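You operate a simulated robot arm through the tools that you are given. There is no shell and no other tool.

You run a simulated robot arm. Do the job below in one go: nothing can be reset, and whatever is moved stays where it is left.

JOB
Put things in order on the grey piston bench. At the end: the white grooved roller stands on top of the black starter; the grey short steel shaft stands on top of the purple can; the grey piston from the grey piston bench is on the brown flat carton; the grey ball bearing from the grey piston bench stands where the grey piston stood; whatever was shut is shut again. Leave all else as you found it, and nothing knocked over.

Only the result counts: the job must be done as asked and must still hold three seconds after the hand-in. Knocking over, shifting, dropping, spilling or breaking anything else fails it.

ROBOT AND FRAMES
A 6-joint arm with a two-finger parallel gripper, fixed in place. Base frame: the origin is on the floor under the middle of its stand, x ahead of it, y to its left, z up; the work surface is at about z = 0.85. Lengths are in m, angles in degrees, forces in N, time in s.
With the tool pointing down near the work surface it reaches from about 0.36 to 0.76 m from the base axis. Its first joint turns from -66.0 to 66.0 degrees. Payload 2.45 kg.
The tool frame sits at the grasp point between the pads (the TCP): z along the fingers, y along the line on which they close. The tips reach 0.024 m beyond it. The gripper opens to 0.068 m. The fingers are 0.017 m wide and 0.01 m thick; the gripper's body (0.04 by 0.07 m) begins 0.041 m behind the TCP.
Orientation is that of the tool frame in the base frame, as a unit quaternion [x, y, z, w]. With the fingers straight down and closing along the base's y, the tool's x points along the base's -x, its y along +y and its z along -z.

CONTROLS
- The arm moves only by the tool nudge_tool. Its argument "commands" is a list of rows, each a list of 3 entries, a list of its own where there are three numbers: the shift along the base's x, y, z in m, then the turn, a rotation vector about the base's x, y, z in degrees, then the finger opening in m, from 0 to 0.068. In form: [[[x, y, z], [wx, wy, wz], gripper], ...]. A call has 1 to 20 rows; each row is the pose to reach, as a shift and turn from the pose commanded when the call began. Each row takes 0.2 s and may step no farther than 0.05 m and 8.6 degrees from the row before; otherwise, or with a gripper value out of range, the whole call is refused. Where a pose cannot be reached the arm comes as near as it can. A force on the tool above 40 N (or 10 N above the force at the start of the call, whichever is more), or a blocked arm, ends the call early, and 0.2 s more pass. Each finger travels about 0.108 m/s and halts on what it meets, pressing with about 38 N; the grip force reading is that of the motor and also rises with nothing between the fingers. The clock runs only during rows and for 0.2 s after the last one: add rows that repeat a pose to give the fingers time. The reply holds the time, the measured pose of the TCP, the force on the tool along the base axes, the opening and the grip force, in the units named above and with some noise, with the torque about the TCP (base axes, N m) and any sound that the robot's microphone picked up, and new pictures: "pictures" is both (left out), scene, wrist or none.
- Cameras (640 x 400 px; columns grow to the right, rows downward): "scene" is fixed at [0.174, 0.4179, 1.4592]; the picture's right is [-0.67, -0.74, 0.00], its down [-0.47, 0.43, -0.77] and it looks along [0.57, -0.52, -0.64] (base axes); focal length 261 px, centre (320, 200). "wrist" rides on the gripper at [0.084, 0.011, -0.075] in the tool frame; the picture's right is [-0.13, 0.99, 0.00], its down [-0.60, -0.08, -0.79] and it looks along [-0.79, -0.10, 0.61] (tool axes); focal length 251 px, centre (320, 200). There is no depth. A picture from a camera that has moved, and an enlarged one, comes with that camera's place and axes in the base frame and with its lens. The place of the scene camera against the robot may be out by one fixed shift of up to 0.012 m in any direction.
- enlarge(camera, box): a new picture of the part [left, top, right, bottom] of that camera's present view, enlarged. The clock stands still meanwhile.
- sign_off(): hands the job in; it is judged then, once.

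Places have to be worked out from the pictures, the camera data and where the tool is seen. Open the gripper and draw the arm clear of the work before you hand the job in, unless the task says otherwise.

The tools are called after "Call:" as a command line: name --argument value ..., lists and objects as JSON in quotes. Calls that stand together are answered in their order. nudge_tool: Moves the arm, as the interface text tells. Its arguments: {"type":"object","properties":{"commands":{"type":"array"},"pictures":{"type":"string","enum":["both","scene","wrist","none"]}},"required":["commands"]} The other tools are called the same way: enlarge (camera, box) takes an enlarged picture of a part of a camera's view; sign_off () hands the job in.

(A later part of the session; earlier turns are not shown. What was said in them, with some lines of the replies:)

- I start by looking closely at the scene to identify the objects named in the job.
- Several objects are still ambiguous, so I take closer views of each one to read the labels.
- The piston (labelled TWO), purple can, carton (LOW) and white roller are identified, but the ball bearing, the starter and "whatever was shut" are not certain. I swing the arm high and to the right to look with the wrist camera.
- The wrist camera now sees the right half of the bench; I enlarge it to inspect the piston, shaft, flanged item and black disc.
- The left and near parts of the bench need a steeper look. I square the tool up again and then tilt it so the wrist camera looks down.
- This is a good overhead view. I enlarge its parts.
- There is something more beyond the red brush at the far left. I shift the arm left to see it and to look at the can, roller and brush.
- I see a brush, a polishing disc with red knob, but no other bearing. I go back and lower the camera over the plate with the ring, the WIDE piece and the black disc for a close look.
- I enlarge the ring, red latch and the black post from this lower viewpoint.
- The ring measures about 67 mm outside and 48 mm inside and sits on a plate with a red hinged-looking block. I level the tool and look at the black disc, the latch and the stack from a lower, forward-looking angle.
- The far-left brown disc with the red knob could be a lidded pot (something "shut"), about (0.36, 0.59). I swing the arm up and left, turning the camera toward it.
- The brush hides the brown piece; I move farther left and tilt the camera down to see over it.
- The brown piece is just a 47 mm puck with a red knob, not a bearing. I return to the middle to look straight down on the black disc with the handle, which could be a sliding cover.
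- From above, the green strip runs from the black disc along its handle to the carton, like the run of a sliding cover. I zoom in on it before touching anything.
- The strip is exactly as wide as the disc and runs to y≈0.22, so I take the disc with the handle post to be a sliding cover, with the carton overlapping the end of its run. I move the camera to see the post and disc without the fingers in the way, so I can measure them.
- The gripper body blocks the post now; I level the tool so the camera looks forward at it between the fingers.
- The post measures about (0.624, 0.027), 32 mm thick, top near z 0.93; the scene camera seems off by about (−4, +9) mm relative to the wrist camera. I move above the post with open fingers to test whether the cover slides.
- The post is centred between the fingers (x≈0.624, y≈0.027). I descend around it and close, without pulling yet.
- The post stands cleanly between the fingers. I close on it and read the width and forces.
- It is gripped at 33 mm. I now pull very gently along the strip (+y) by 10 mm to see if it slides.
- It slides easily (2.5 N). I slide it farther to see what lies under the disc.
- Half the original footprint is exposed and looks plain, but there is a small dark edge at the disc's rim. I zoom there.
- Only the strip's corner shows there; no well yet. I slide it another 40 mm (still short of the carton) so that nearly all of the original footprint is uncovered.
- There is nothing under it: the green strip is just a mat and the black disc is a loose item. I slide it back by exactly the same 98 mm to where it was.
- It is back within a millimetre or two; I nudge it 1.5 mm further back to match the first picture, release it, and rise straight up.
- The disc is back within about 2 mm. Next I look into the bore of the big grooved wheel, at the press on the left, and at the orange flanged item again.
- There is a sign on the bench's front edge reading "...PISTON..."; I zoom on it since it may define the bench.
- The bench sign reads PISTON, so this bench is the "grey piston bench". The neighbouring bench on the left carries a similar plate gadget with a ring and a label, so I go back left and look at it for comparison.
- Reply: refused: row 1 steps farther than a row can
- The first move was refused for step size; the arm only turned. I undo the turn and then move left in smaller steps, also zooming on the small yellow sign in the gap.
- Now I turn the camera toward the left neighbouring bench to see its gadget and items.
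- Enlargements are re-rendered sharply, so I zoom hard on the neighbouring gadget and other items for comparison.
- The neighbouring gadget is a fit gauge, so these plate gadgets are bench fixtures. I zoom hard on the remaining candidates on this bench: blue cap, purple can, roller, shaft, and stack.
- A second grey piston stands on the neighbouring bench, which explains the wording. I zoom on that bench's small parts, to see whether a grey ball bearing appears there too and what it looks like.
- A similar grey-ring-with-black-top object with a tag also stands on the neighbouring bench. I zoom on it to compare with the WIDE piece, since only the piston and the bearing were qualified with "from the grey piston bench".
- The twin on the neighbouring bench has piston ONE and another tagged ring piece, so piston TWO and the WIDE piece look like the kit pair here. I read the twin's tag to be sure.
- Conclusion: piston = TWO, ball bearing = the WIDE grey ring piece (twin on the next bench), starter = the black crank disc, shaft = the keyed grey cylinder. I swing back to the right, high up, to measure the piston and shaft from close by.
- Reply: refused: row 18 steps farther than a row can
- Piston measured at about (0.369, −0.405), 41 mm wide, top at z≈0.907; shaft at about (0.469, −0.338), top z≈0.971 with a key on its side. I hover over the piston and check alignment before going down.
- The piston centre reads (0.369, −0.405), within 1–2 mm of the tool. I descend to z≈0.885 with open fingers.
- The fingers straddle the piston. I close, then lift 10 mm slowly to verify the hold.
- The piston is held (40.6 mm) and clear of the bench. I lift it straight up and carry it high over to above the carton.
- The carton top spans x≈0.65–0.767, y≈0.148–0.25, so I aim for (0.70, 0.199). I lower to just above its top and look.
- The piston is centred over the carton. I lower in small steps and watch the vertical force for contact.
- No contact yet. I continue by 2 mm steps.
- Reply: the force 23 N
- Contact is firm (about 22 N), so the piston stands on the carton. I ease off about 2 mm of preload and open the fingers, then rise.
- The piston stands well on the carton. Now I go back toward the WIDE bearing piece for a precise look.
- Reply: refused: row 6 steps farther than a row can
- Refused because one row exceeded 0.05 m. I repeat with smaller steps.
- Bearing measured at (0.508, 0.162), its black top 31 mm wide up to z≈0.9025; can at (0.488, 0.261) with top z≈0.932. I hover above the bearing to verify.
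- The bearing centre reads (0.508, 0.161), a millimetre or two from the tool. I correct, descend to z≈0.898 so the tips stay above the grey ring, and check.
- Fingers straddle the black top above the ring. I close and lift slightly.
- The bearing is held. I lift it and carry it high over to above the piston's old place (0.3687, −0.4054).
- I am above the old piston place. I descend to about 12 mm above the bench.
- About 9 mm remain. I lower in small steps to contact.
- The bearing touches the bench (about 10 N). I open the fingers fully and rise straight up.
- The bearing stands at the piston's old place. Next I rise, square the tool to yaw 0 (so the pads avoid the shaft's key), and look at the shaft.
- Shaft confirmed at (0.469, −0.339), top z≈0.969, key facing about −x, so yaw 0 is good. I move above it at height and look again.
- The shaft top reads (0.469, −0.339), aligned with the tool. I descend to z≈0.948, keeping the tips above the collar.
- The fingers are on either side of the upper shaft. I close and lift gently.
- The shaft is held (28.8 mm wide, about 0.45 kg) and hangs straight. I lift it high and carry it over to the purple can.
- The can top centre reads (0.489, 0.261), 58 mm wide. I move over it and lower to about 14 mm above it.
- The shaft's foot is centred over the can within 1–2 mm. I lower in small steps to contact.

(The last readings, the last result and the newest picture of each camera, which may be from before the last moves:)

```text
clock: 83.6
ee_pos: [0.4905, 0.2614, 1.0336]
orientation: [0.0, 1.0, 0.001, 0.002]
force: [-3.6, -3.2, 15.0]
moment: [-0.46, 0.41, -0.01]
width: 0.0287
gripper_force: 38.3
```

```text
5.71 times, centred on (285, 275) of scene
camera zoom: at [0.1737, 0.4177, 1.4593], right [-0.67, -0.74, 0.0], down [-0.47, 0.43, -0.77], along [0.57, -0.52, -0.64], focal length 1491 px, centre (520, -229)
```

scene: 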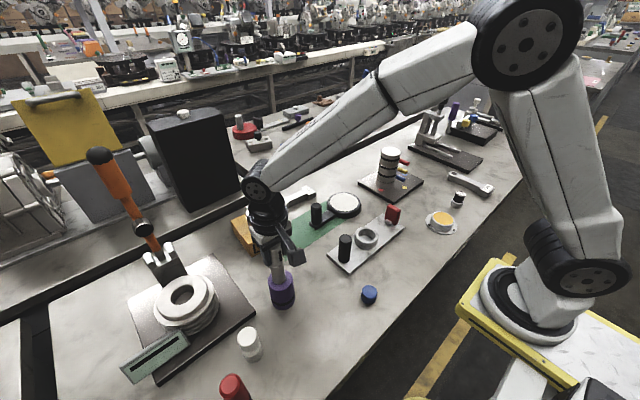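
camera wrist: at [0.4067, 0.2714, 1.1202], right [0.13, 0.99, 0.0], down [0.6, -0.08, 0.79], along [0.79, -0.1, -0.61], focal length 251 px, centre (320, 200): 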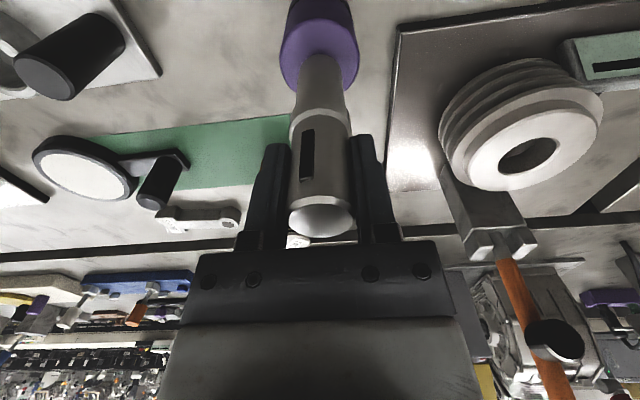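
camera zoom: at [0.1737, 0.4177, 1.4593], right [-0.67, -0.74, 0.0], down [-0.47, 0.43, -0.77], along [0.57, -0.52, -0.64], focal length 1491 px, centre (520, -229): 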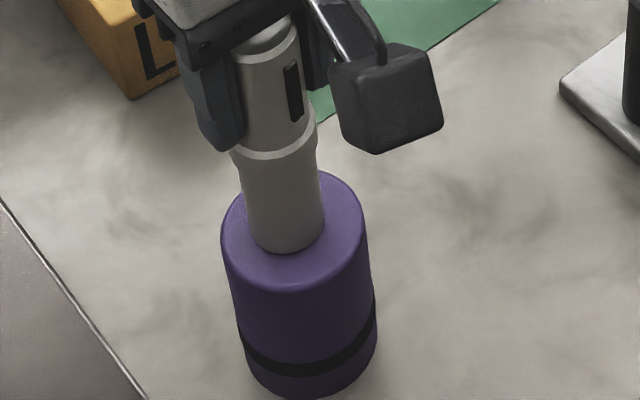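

Contact made (about 19 N on the can), the shaft stands centred. I ease off a little, open slowly, and rise straight up.

Call:
nudge_tool --commands '[[[0, 0, 0.001], [0, 0, 0], 0.02], [[0, 0, 0.0015], [0, 0, 0], 0.02]]' --pictures "none"

Call:
nudge_tool --commands '[[[0, 0, 0], [0, 0, 0], 0.035], [[0, 0, 0], [0, 0, 0], 0.05], [[0, 0, 0], [0, 0, 0], 0.068], [[0, 0, 0], [0, 0, 0], 0.068], [[0, 0, 0.015], [0, 0, 0], 0.068], [[0, 0, 0.04], [0, 0, 0], 0.068], [[0, 0, 0.08], [0, 0, 0], 0.068], [[0, 0, 0.12], [0, 0, 0], 0.068]]' --pictures "both"

Call:
enlarge --camera "scene" --box '[235, 220, 325, 310]'

```text
clock: 84.2
ee_pos: [0.4894, 0.2609, 1.0349]
orientation: [0.0, 1.0, 0.0, 0.002]
force: [1.3, -1.0, 1.4]
moment: [-0.11, -0.14, -0.04]
width: 0.0287
gripper_force: 37.9
```

```text
clock: 86.0
ee_pos: [0.4907, 0.2629, 1.1553]
orientation: [0.0, 1.0, 0.0, 0.002]
force: [0.3, 0.5, -0.6]
moment: [0.02, 0.03, 0.0]
width: 0.0677
gripper_force: 0.0
camera wrist: at [0.4071, 0.273, 1.2294], right [0.13, 0.99, 0.0], down [0.6, -0.08, 0.79], along [0.79, -0.1, -0.61], focal length 251 px, centre (320, 200)
```

scene: 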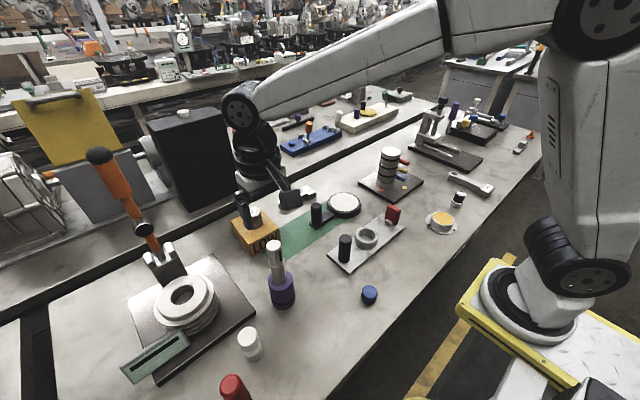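
wrist: 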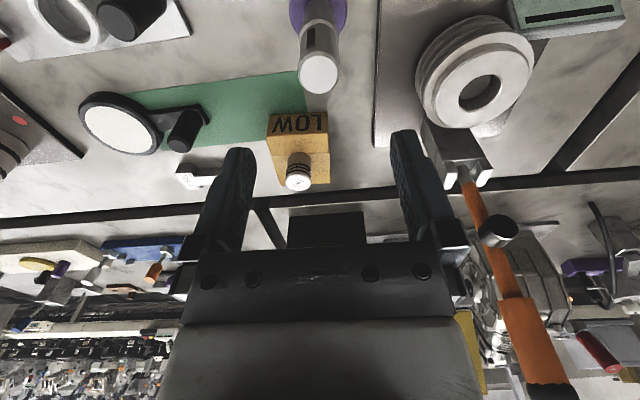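

```text
4.44 times, centred on (280, 265) of scene
camera zoom: at [0.174, 0.4179, 1.4592], right [-0.67, -0.74, 0.0], down [-0.47, 0.43, -0.77], along [0.57, -0.52, -0.64], focal length 1160 px, centre (498, -89)
```

zoom: 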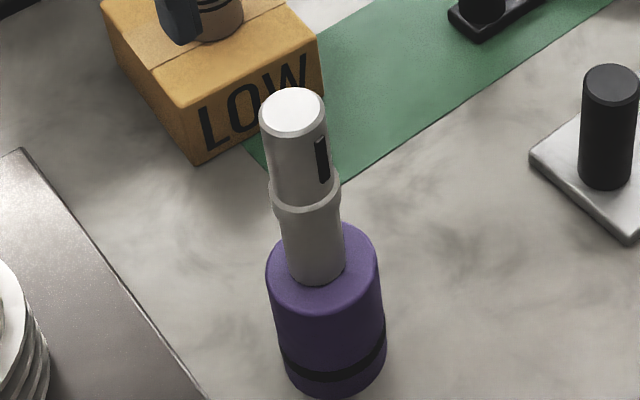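

The shaft stands upright and centred on the can. Now I go to view the white roller, turning the tool to yaw 45° so the camera stays away from the tall red brush.

Call:
nudge_tool --commands '[[[-0.02, 0.0, 0.02], [0, 0, 6], 0.068], [[-0.05, 0.01, 0.02], [0, 0, 13], 0.068], [[-0.08, 0.02, 0.02], [0, 0, 20], 0.068], [[-0.11, 0.035, 0.02], [0, 0, 28], 0.068], [[-0.139, 0.048, 0.0], [0, 0, 36], 0.068], [[-0.139, 0.048, -0.03], [0, 0, 44], 0.068], [[-0.139, 0.048, -0.05], [0, 0, 45], 0.068], [[-0.139, 0.048, -0.05], [0, 0, 45], 0.068]]' --pictures "wrist"

Call:
enlarge --camera "wrist" --box '[240, 20, 440, 160]'

```text
clock: 87.8
ee_pos: [0.3513, 0.3099, 1.1059]
orientation: [-0.383, 0.924, 0.0, 0.001]
force: [-0.8, 0.6, -0.8]
moment: [-0.01, -0.02, -0.02]
width: 0.0679
gripper_force: 0.1
camera wrist: at [0.2849, 0.2578, 1.1792], right [-0.61, 0.79, 0.0], down [0.48, 0.37, 0.79], along [0.63, 0.49, -0.61], focal length 251 px, centre (320, 200)
```

wrist: 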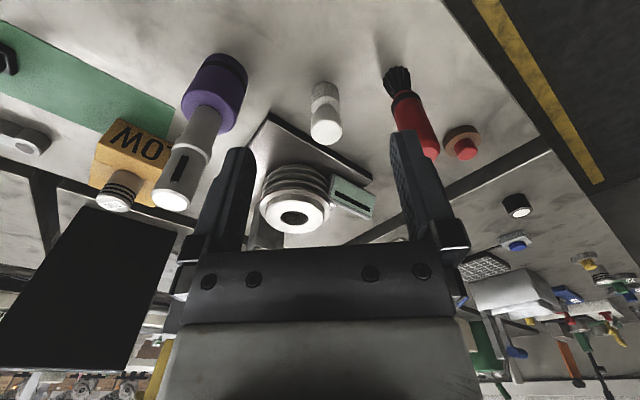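

```text
2.86 times, centred on (340, 90) of wrist
camera zoom: at [0.2849, 0.2578, 1.1792], right [-0.61, 0.79, 0.0], down [0.48, 0.37, 0.79], along [0.63, 0.49, -0.61], focal length 718 px, centre (263, 514)
```

zoom: 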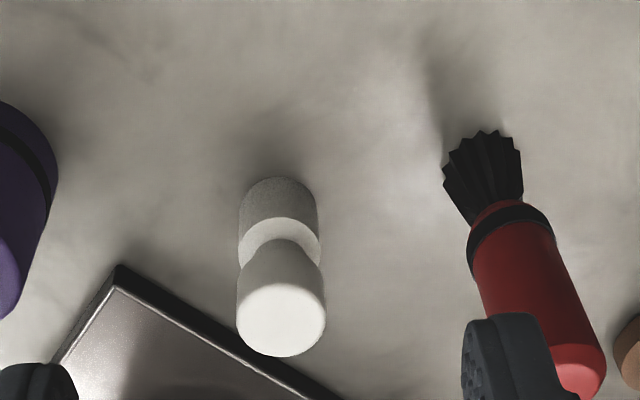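

Roller measured at (0.431, 0.381), 39 mm wide, top z≈0.931, with its upper part from about z 0.89. I hover above it and verify.

Call:
nudge_tool --commands '[[[0.027, 0.024, 0], [0, 0, 0], 0.068], [[0.054, 0.048, 0], [0, 0, 0], 0.068], [[0.08, 0.0711, 0], [0, 0, 0], 0.068], [[0.08, 0.0711, -0.04], [0, 0, 0], 0.068], [[0.08, 0.0711, -0.075], [0, 0, 0], 0.068], [[0.08, 0.0711, -0.085], [0, 0, 0], 0.068], [[0.08, 0.0711, -0.085], [0, 0, 0], 0.068]]' --pictures "both"

Call:
enlarge --camera "wrist" --box '[240, 0, 440, 140]'

Call:
enlarge --camera "scene" --box '[190, 290, 300, 400]'

```text
clock: 89.4
ee_pos: [0.4315, 0.38, 1.0207]
orientation: [-0.382, 0.924, 0.0, 0.0]
force: [0.8, 0.4, -0.6]
moment: [0.02, -0.02, -0.01]
width: 0.0681
gripper_force: 0.1
camera wrist: at [0.3649, 0.3291, 1.0939], right [-0.61, 0.79, 0.0], down [0.48, 0.37, 0.79], along [0.63, 0.48, -0.61], focal length 251 px, centre (320, 200)
```

scene: 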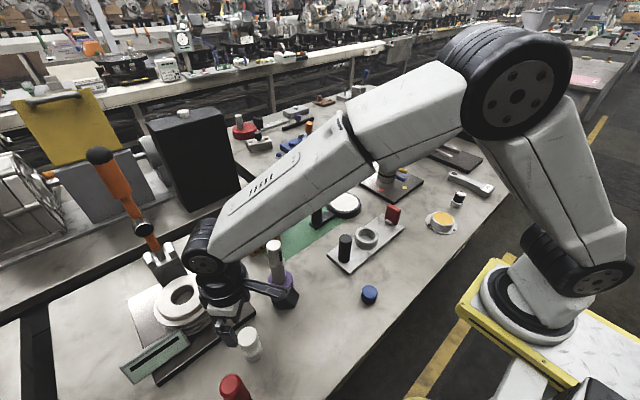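
wrist: 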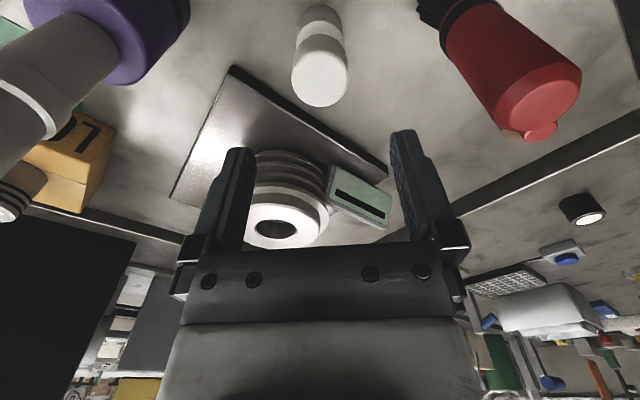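

```text
2.86 times, centred on (340, 70) of wrist
camera zoom: at [0.3649, 0.3291, 1.0939], right [-0.61, 0.79, 0.0], down [0.48, 0.37, 0.79], along [0.63, 0.48, -0.61], focal length 718 px, centre (263, 571)
```

zoom: 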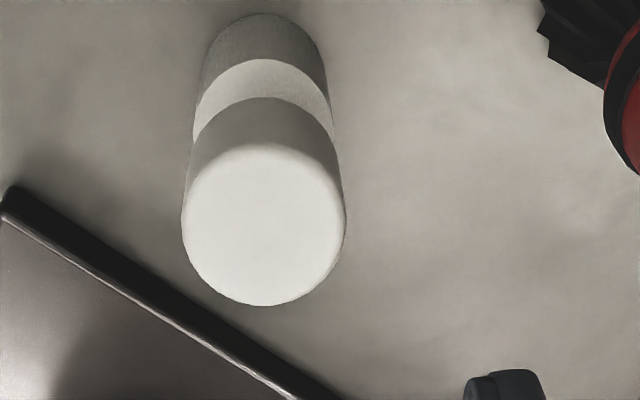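

```text
3.64 times, centred on (245, 345) of scene
camera zoom: at [0.174, 0.4179, 1.4592], right [-0.67, -0.74, 0.0], down [-0.47, 0.43, -0.77], along [0.57, -0.52, -0.64], focal length 949 px, centre (593, -327)
```

zoom: 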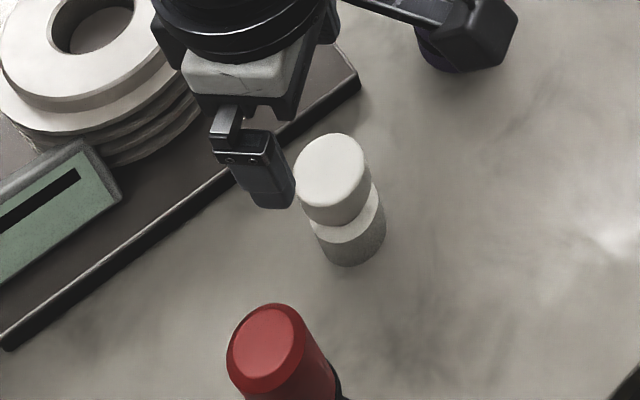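

Roller and tool agree within 1 mm. I descend to z≈0.915 around its upper part.

Call:
nudge_tool --commands '[[[0, 0.0005, -0.03], [0, 0, 0], 0.068], [[0, 0.0005, -0.06], [0, 0, 0], 0.068], [[0, 0.0005, -0.09], [0, 0, 0], 0.068], [[0, 0.0005, -0.1055], [0, 0, 0], 0.068], [[0, 0.0005, -0.1055], [0, 0, 0], 0.068]]' --pictures "scene"

Call:
enlarge --camera "scene" --box '[190, 290, 300, 400]'

```text
clock: 90.6
ee_pos: [0.4308, 0.3799, 0.9147]
orientation: [-0.383, 0.924, 0.0, 0.001]
force: [0.9, -0.2, 0.1]
moment: [0.02, 0.05, 0.03]
width: 0.068
gripper_force: 0.1
```

scene: 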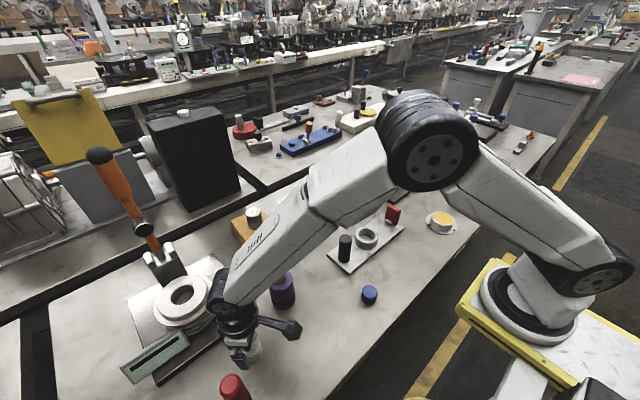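

```text
3.64 times, centred on (245, 345) of scene
camera zoom: at [0.174, 0.4179, 1.4592], right [-0.67, -0.74, 0.0], down [-0.47, 0.43, -0.77], along [0.57, -0.52, -0.64], focal length 949 px, centre (593, -327)
```

zoom: 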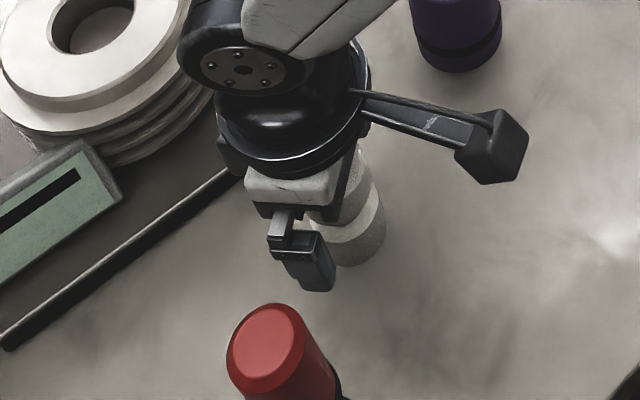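

Fingers straddle the roller's upper part with the brush well clear. I close and lift slightly.

Call:
nudge_tool --commands '[[[0, 0, 0], [0, 0, 0], 0.03], [[0, 0, 0], [0, 0, 0], 0.03], [[0, 0, 0], [0, 0, 0], 0.03], [[0, 0, 0.003], [0, 0, 0], 0.03], [[0, 0, 0.01], [0, 0, 0], 0.03], [[0, 0, 0.025], [0, 0, 0], 0.03]]' --pictures "scene"

Call:
enlarge --camera "scene" --box '[190, 290, 300, 400]'

```text
clock: 92.0
ee_pos: [0.431, 0.3808, 0.9389]
orientation: [-0.383, 0.924, 0.001, 0.002]
force: [-0.4, 0.1, 0.7]
moment: [0.01, 0.01, 0.01]
width: 0.036
gripper_force: 37.9
```

scene: 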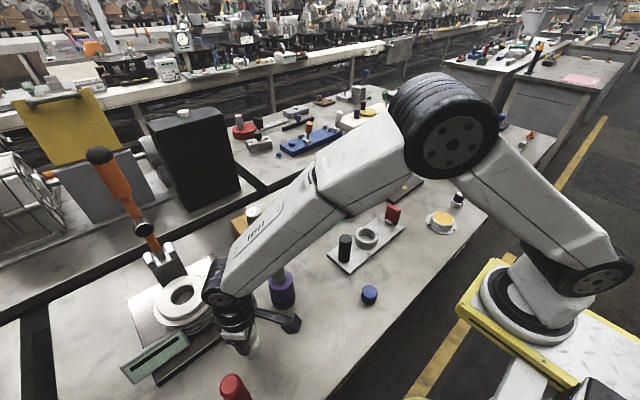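

```text
3.64 times, centred on (245, 345) of scene
camera zoom: at [0.174, 0.4179, 1.4592], right [-0.67, -0.74, 0.0], down [-0.47, 0.43, -0.77], along [0.57, -0.52, -0.64], focal length 949 px, centre (593, -327)
```

zoom: 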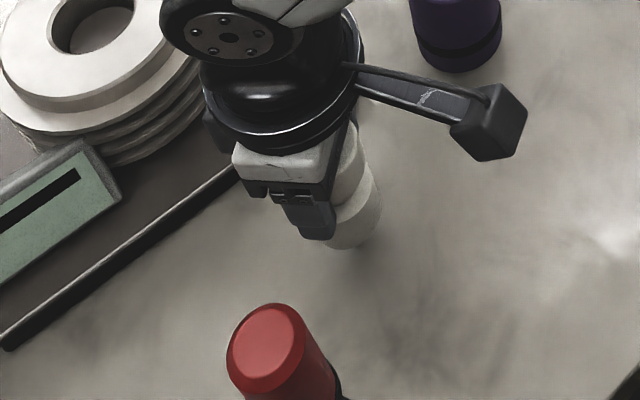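

The roller is held. I lift it high, detour around the shaft on the can, and carry it toward the black starter.

Call:
nudge_tool --commands '[[[0, 0, 0.0435], [0, 0, 0], 0.03], [[0, 0, 0.087], [0, 0, 0], 0.03], [[0, 0, 0.13], [0, 0, 0], 0.03], [[0, 0, 0.174], [0, 0, 0], 0.03], [[0, 0, 0.217], [0, 0, 0], 0.03], [[0, 0, 0.26], [0, 0, 0], 0.03], [[-0.0128, -0.04, 0.26], [0, 0, -4], 0.03], [[-0.0255, -0.08, 0.26], [0, 0, -8], 0.03], [[-0.0383, -0.12, 0.26], [0, 0, -12], 0.03], [[-0.051, -0.161, 0.26], [0, 0, -16], 0.03], [[-0.03, -0.2, 0.26], [0, 0, -20], 0.03], [[-0.01, -0.24, 0.26], [0, 0, -24], 0.03], [[0.01, -0.28, 0.26], [0, 0, -28], 0.03], [[0.03, -0.32, 0.26], [0, 0, -32], 0.03], [[0.05, -0.36, 0.26], [0, 0, -36], 0.03], [[0.07, -0.4, 0.25], [0, 0, -40], 0.03], [[0.09, -0.435, 0.23], [0, 0, -45], 0.03], [[0.109, -0.471, 0.21], [0, 0, -45], 0.03], [[0.109, -0.471, 0.21], [0, 0, -45], 0.03]]' --pictures "both"

Call:
enlarge --camera "wrist" --box '[220, 20, 440, 180]'

```text
clock: 96.0
ee_pos: [0.541, -0.0915, 1.1488]
orientation: [0.0, 1.0, 0.0, 0.001]
force: [0.1, 0.1, -1.2]
moment: [0.0, 0.01, -0.04]
width: 0.0364
gripper_force: 38.1
camera wrist: at [0.4563, -0.0807, 1.2239], right [0.13, 0.99, 0.0], down [0.6, -0.08, 0.79], along [0.79, -0.1, -0.61], focal length 251 px, centre (320, 200)
```

scene: 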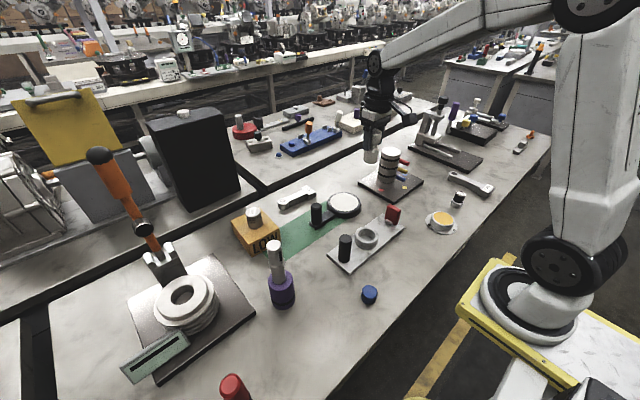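
wrist: 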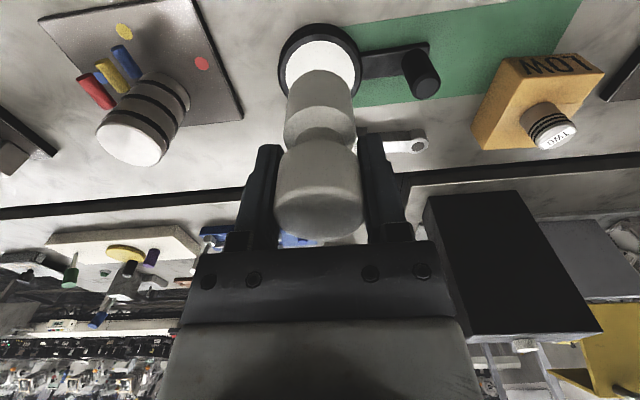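

```text
2.50 times, centred on (330, 100) of wrist
camera zoom: at [0.4563, -0.0807, 1.2239], right [0.13, 0.99, 0.0], down [0.6, -0.08, 0.79], along [0.79, -0.1, -0.61], focal length 629 px, centre (295, 450)
```

zoom: 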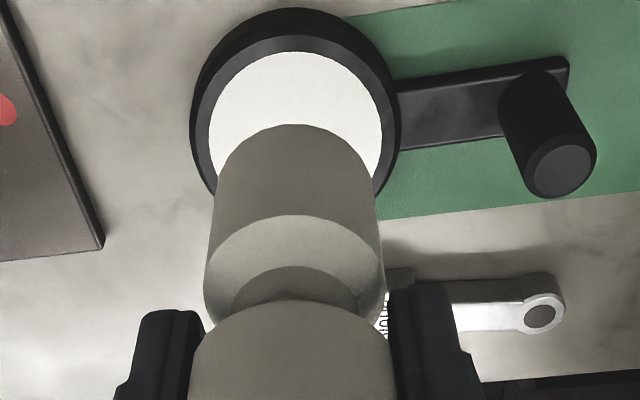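

The starter's white face centre is about (0.625, −0.101). I move over it and lower to roughly 20 mm above its surface.

Call:
nudge_tool --commands '[[[0.04, -0.005, 0], [0, 0, 0], 0.03], [[0.0835, -0.0095, 0], [0, 0, 0], 0.03], [[0.0835, -0.0095, -0.045], [0, 0, 0], 0.03], [[0.0835, -0.0095, -0.09], [0, 0, 0], 0.03], [[0.0835, -0.0095, -0.135], [0, 0, 0], 0.03], [[0.0835, -0.0095, -0.17], [0, 0, 0], 0.03], [[0.0835, -0.0095, -0.185], [0, 0, 0], 0.03], [[0.0835, -0.0095, -0.185], [0, 0, 0], 0.03]]' --pictures "both"

Call:
enlarge --camera "scene" --box '[295, 150, 385, 240]'

Call:
enlarge --camera "wrist" --box '[220, 0, 440, 160]'

```text
clock: 97.8
ee_pos: [0.622, -0.0996, 0.9641]
orientation: [0.0, 1.0, 0.0, 0.0]
force: [0.2, 0.1, 0.0]
moment: [0.02, -0.03, 0.01]
width: 0.0365
gripper_force: 38.1
camera wrist: at [0.5397, -0.0886, 1.0381], right [0.13, 0.99, 0.0], down [0.6, -0.08, 0.79], along [0.79, -0.1, -0.61], focal length 251 px, centre (320, 200)
```

scene: 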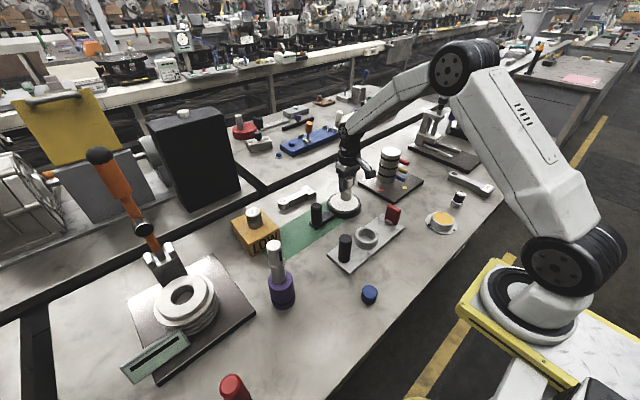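
wrist: 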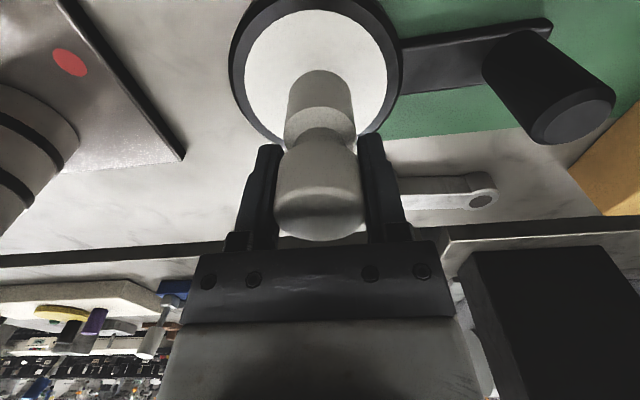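

```text
4.44 times, centred on (340, 195) of scene
camera zoom: at [0.174, 0.4179, 1.4592], right [-0.67, -0.74, 0.0], down [-0.47, 0.43, -0.77], along [0.57, -0.52, -0.64], focal length 1160 px, centre (231, 222)
```

zoom: 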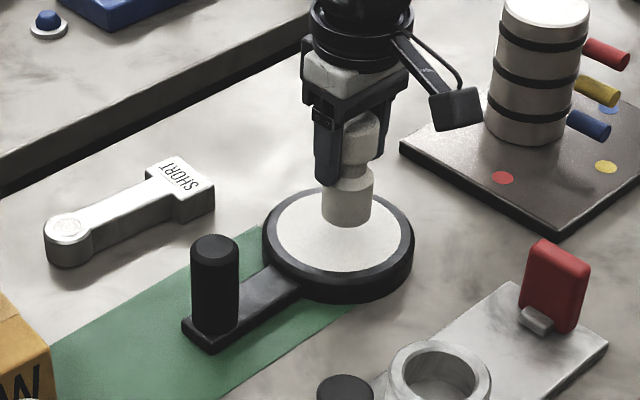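

```text
2.50 times, centred on (330, 80) of wrist
camera zoom: at [0.5397, -0.0886, 1.0381], right [0.13, 0.99, 0.0], down [0.6, -0.08, 0.79], along [0.79, -0.1, -0.61], focal length 629 px, centre (295, 500)
```

zoom: 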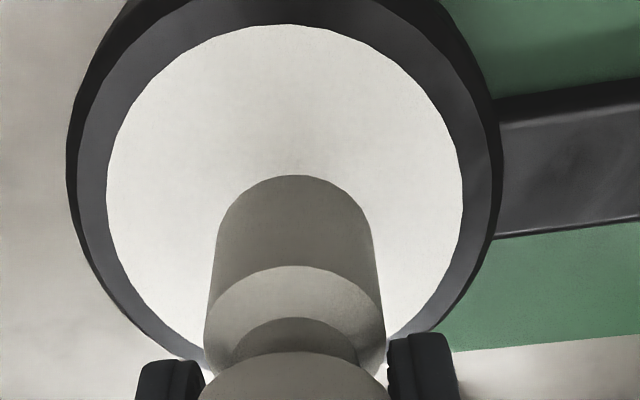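

The roller hangs over the middle of the white face. I shift 4 mm in x for centring and lower further.

Call:
nudge_tool --commands '[[[0.004, -0.001, -0.005], [0, 0, 0], 0.03], [[0.004, -0.001, -0.01], [0, 0, 0], 0.03], [[0.004, -0.001, -0.014], [0, 0, 0], 0.03]]' --pictures "scene"

Call:
enlarge --camera "scene" --box '[310, 170, 370, 230]'

```text
clock: 98.6
ee_pos: [0.6273, -0.1002, 0.9501]
orientation: [0.0, 1.0, -0.001, 0.001]
force: [0.2, -0.5, -1.1]
moment: [0.02, -0.02, 0.03]
width: 0.0365
gripper_force: 38.8
```

scene: 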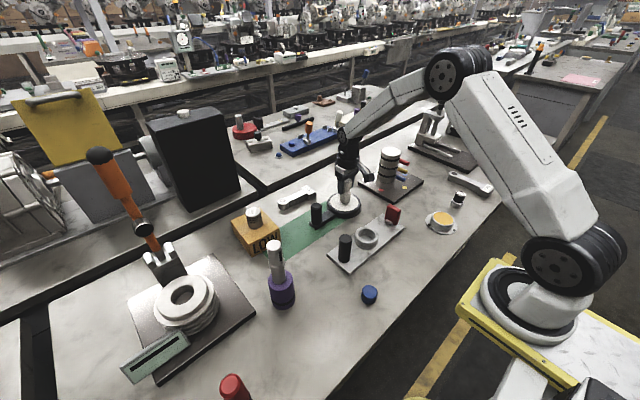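

```text
6.67 times, centred on (340, 200) of scene
camera zoom: at [0.174, 0.4179, 1.4592], right [-0.67, -0.74, 0.0], down [-0.47, 0.43, -0.77], along [0.57, -0.52, -0.64], focal length 1740 px, centre (187, 200)
```

zoom: 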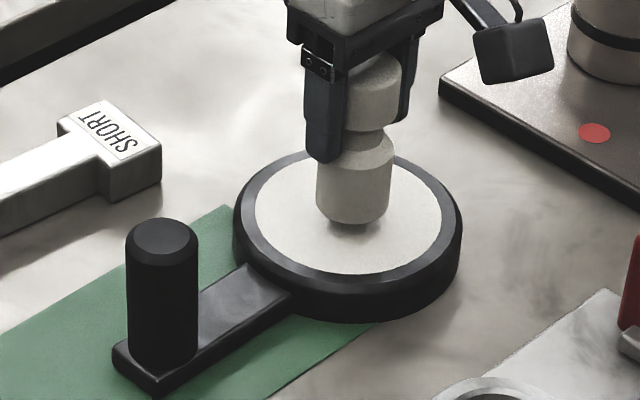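

About 8–10 mm remain. I continue in small steps watching the force.

Call:
nudge_tool --commands '[[[0, 0, -0.002], [0, 0, 0], 0.03], [[0, 0, -0.004], [0, 0, 0], 0.03]]' --pictures "none"

Call:
nudge_tool --commands '[[[0, 0, -0.001], [0, 0, 0], 0.03], [[0, 0, -0.002], [0, 0, 0], 0.03]]' --pictures "none"

Call:
nudge_tool --commands '[[[0, 0, -0.001], [0, 0, 0], 0.03], [[0, 0, -0.0015], [0, 0, 0], 0.03]]' --pictures "none"

```text
clock: 99.2
ee_pos: [0.6288, -0.0996, 0.9462]
orientation: [0.001, 1.0, 0.0, 0.002]
force: [0.1, 0.2, -0.4]
moment: [0.03, 0.05, 0.02]
width: 0.0362
gripper_force: 37.9
```

```text
clock: 99.8
ee_pos: [0.627, -0.1011, 0.9437]
orientation: [0.0, 1.0, 0.0, 0.001]
force: [-0.6, 0.5, 0.1]
moment: [0.0, -0.02, 0.0]
width: 0.0361
gripper_force: 38.7
```

```text
clock: 100.4
ee_pos: [0.6285, -0.1017, 0.9427]
orientation: [0.0, 1.0, 0.0, 0.001]
force: [0.1, 0.8, -1.4]
moment: [0.0, 0.01, -0.01]
width: 0.0361
gripper_force: 38.1
```

Call:
nudge_tool --commands '[[[0, 0, -0.001], [0, 0, 0], 0.03], [[0, 0, -0.002], [0, 0, 0], 0.03]]' --pictures "scene"

Call:
enlarge --camera "scene" --box '[310, 170, 370, 230]'

```text
clock: 101.0
ee_pos: [0.6272, -0.1008, 0.9412]
orientation: [0.001, 1.0, 0.0, 0.002]
force: [0.0, 0.6, -0.3]
moment: [0.04, -0.02, 0.0]
width: 0.0364
gripper_force: 37.2
```

scene: 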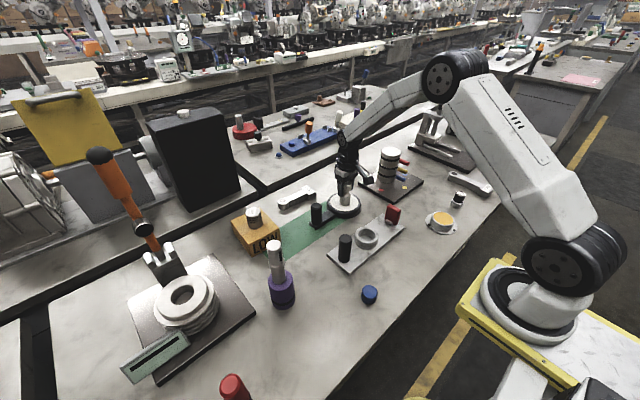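

```text
6.67 times, centred on (340, 200) of scene
camera zoom: at [0.174, 0.4179, 1.4592], right [-0.67, -0.74, 0.0], down [-0.47, 0.43, -0.77], along [0.57, -0.52, -0.64], focal length 1740 px, centre (187, 200)
```

zoom: 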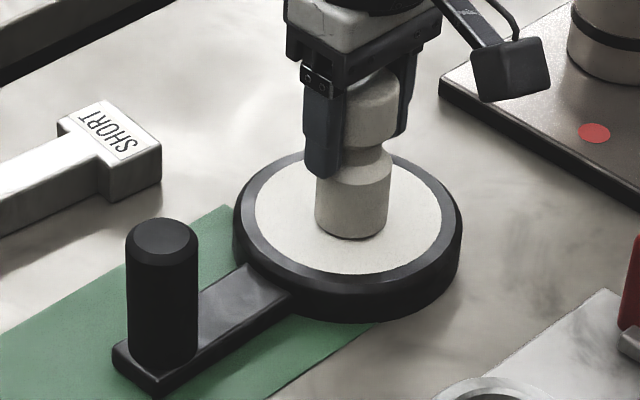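

Nearly touching. I continue down by about 1 mm per call.

Call:
nudge_tool --commands '[[[0, 0, -0.001], [0, 0, 0], 0.03], [[0, 0, -0.0015], [0, 0, 0], 0.03]]' --pictures "none"

Call:
nudge_tool --commands '[[[0, 0, -0.001], [0, 0, 0], 0.03]]' --pictures "none"

```text
clock: 101.6
ee_pos: [0.6269, -0.1003, 0.9388]
orientation: [0.0, 1.0, 0.0, 0.001]
force: [0.8, 0.6, -1.9]
moment: [0.0, -0.02, -0.04]
width: 0.0361
gripper_force: 37.6
```

```text
clock: 102.0
ee_pos: [0.6276, -0.1009, 0.9396]
orientation: [-0.001, 1.0, 0.0, 0.001]
force: [0.0, 0.2, -0.5]
moment: [-0.01, 0.0, -0.01]
width: 0.0364
gripper_force: 37.7
```

Call:
nudge_tool --commands '[[[0, 0, -0.001], [0, 0, 0], 0.03], [[0, 0, -0.0015], [0, 0, 0], 0.03]]' --pictures "none"

Call:
enlarge --camera "scene" --box '[325, 180, 365, 220]'

```text
clock: 102.6
ee_pos: [0.6289, -0.101, 0.9372]
orientation: [0.0, 1.0, 0.0, 0.002]
force: [-3.3, -0.6, 10.4]
moment: [0.02, 0.27, 0.0]
width: 0.0364
gripper_force: 38.3
```

```text
10.00 times, centred on (345, 200) of scene
camera zoom: at [0.1737, 0.418, 1.4592], right [-0.67, -0.74, 0.0], down [-0.47, 0.43, -0.77], along [0.57, -0.52, -0.64], focal length 2610 px, centre (70, 200)
```

zoom: 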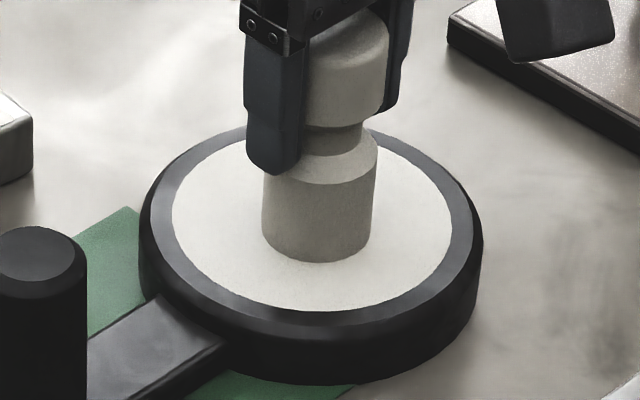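

Contact is made (about 10 N) and the roller stands on the starter's face. I ease off half a millimetre, open slowly, and rise.

Call:
nudge_tool --commands '[[[0, 0, 0.0005], [0, 0, 0], 0.03], [[0, 0, 0.0005], [0, 0, 0], 0.04], [[0, 0, 0.0005], [0, 0, 0], 0.055], [[0, 0, 0.0005], [0, 0, 0], 0.068], [[0, 0, 0.0005], [0, 0, 0], 0.068], [[0, 0, 0.015], [0, 0, 0], 0.068], [[0, 0, 0.05], [0, 0, 0], 0.068], [[0, 0, 0.09], [0, 0, 0], 0.068], [[0, 0, 0.13], [0, 0, 0], 0.068], [[0, 0, 0.17], [0, 0, 0], 0.068], [[0, 0, 0.21], [0, 0, 0], 0.068]]' --pictures "both"

Call:
enlarge --camera "scene" --box '[300, 170, 380, 240]'

```text
clock: 105.0
ee_pos: [0.6256, -0.1006, 1.148]
orientation: [-0.001, 1.0, 0.0, 0.0]
force: [0.3, -0.6, 0.4]
moment: [0.03, 0.03, 0.01]
width: 0.068
gripper_force: 0.1
camera wrist: at [0.5432, -0.0895, 1.2208], right [0.13, 0.99, 0.0], down [0.6, -0.08, 0.79], along [0.79, -0.1, -0.61], focal length 251 px, centre (320, 200)
```

scene: 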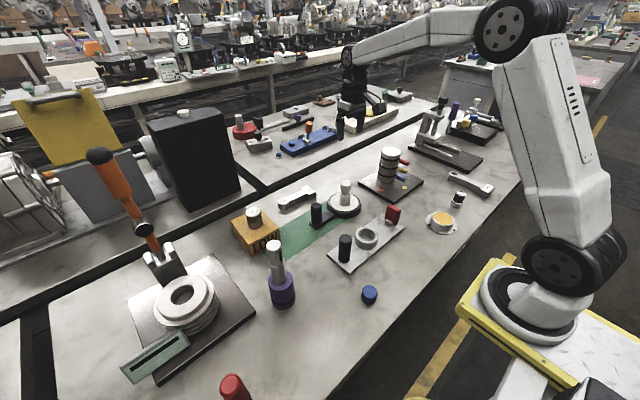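
wrist: 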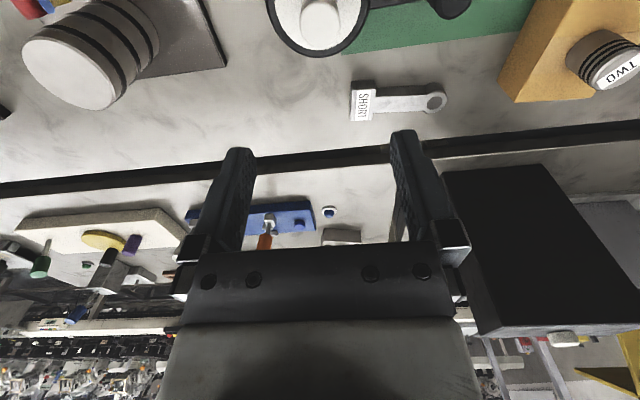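

```text
5.71 times, centred on (340, 205) of scene
camera zoom: at [0.174, 0.4179, 1.4592], right [-0.67, -0.74, 0.0], down [-0.47, 0.43, -0.77], along [0.57, -0.52, -0.64], focal length 1491 px, centre (206, 171)
```

zoom: 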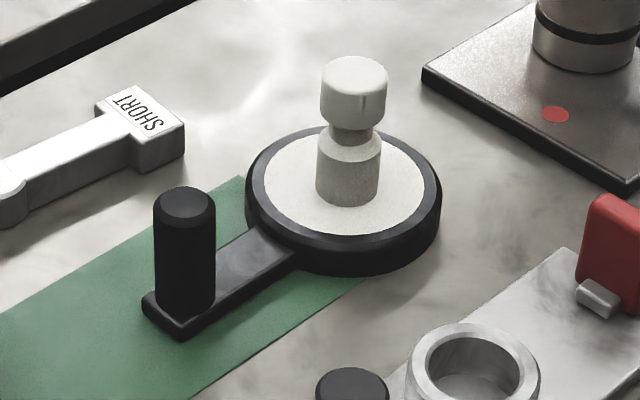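

All four moves are done. I verify the starter's position against the first picture and check the other placements.

Call:
enlarge --camera "scene" --box '[300, 180, 370, 240]'

Call:
enlarge --camera "scene" --box '[405, 160, 505, 240]'

Call:
enlarge --camera "scene" --box '[220, 190, 320, 310]'

```text
6.67 times, centred on (335, 210) of scene
camera zoom: at [0.174, 0.4179, 1.4592], right [-0.67, -0.74, 0.0], down [-0.47, 0.43, -0.77], along [0.57, -0.52, -0.64], focal length 1740 px, centre (220, 133)
```

zoom: 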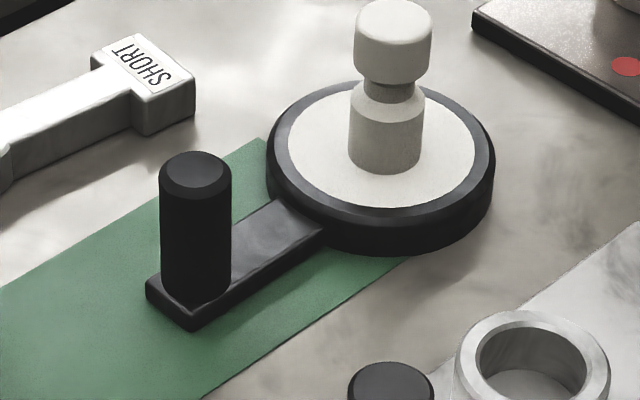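

```text
5.00 times, centred on (455, 200) of scene
camera zoom: at [0.174, 0.4179, 1.4592], right [-0.67, -0.74, 0.0], down [-0.47, 0.43, -0.77], along [0.57, -0.52, -0.64], focal length 1305 px, centre (-355, 200)
```

zoom: 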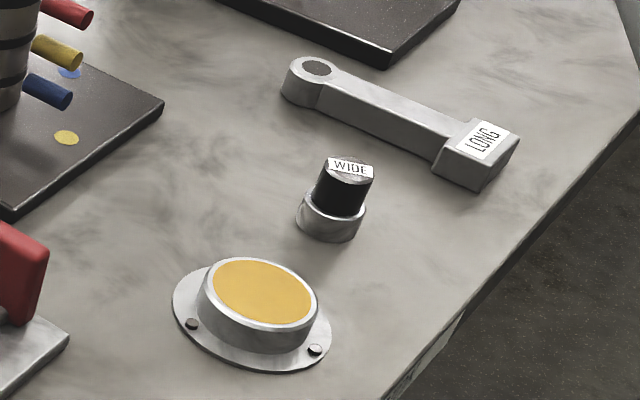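

```text
3.33 times, centred on (270, 250) of scene
camera zoom: at [0.174, 0.4179, 1.4592], right [-0.67, -0.74, 0.0], down [-0.47, 0.43, -0.77], along [0.57, -0.52, -0.64], focal length 870 px, centre (487, 33)
```

zoom: 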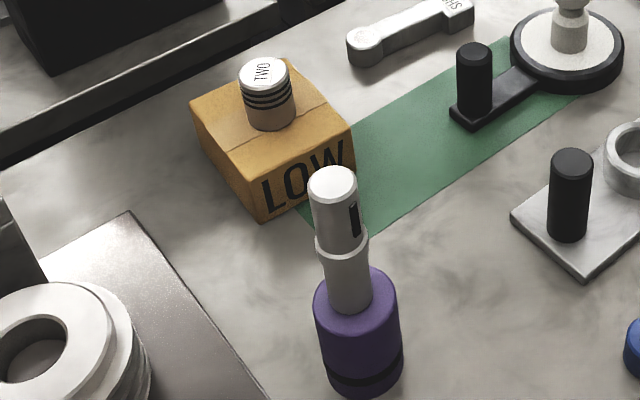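

Everything stands as intended: roller on the black starter, shaft on the purple can, piston on the carton, bearing at the piston's old place. I draw the arm up and clear with the gripper open and take a last look.

Call:
nudge_tool --commands '[[[-0.02, 0.01, 0.03], [0, 0, 0], 0.068], [[-0.05, 0.02, 0.06], [0, 0, 0], 0.068], [[-0.09, 0.03, 0.08], [0, 0, 0], 0.068], [[-0.13, 0.04, 0.09], [0, 0, 0], 0.068], [[-0.16, 0.06, 0.1], [0, 0, 0], 0.068], [[-0.18, 0.08, 0.1], [0, 0, 0], 0.068], [[-0.18, 0.08, 0.1], [0, 0, 0], 0.068]]' --pictures "both"

Call:
enlarge --camera "scene" --box '[200, 150, 480, 330]'

```text
clock: 106.6
ee_pos: [0.4463, -0.0205, 1.2474]
orientation: [0.0, 1.0, -0.001, 0.001]
force: [0.1, -0.6, 0.2]
moment: [0.01, 0.04, 0.04]
width: 0.0682
gripper_force: 0.2
camera wrist: at [0.3635, -0.0096, 1.3213], right [0.13, 0.99, 0.0], down [0.6, -0.08, 0.79], along [0.79, -0.1, -0.61], focal length 251 px, centre (320, 200)
```

scene: 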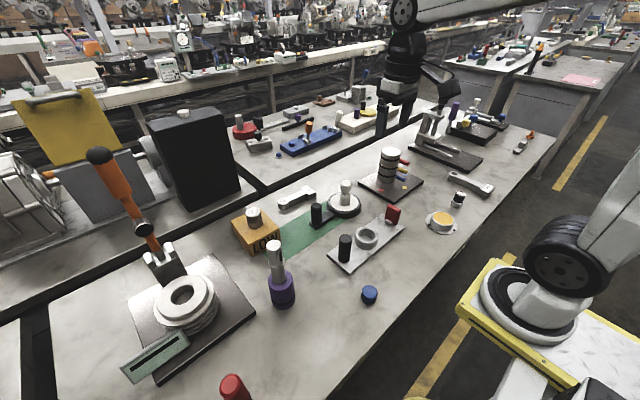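
wrist: 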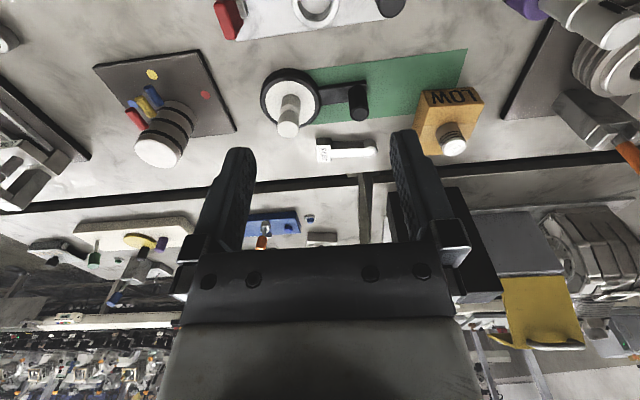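

```text
2.22 times, centred on (340, 240) of scene
camera zoom: at [0.174, 0.4179, 1.4592], right [-0.67, -0.74, 0.0], down [-0.47, 0.43, -0.77], along [0.57, -0.52, -0.64], focal length 580 px, centre (276, 111)
```

zoom: 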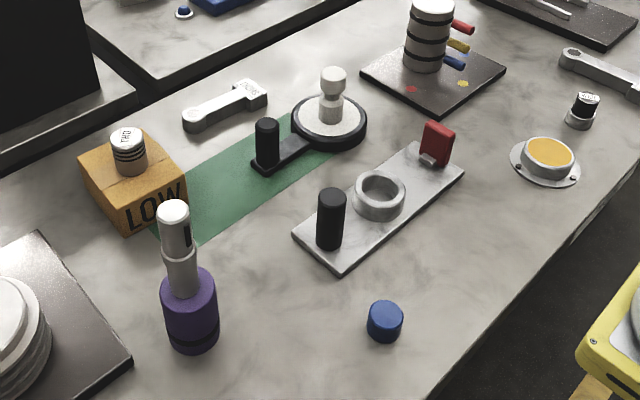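

The last views show all pieces standing in their places, nothing else disturbed, and the arm clear with the gripper open. I hand the job in.

Call:
sign_off

```text
The job is handed in.
```

I handed the job in with all four pieces where the job asks. Two of them rest on my guess about which object was meant.

| Piece | Where it stands now | How I identified it |
|---|---|---|
| White grooved roller | On the flat white face of the black disc with the handle arm | The roller was clear. Taking the disc as the black starter is a guess: it was the only large black loose item within reach. |
| Grey short steel shaft | Centred on the purple can | It was clear: an upright shaft with a key on its side. |
| Grey piston (labelled TWO) | On the brown carton (labelled LOW) | The bench sign reads PISTON, and another grey piston (labelled ONE) stands on the next bench. |
| Grey ball bearing | Where the piston stood, to within about 3 mm | I took the grey ring with the black top, labelled WIDE. A similar tagged piece stands on the next bench, so this is also a guess. |

- **Starter moved:** while looking for something shut, I slid the black disc about 10 cm along the green strip and found nothing under it. I slid it back to within about 2 mm of where it was.
- **Nothing shut found:** I found nothing that had to be opened, and opened nothing, so there was nothing to close again. If you meant a particular lid or door, I did not identify it.

In the last pictures nothing else looks moved or knocked over. The gripper is open and the arm is clear of the bench.
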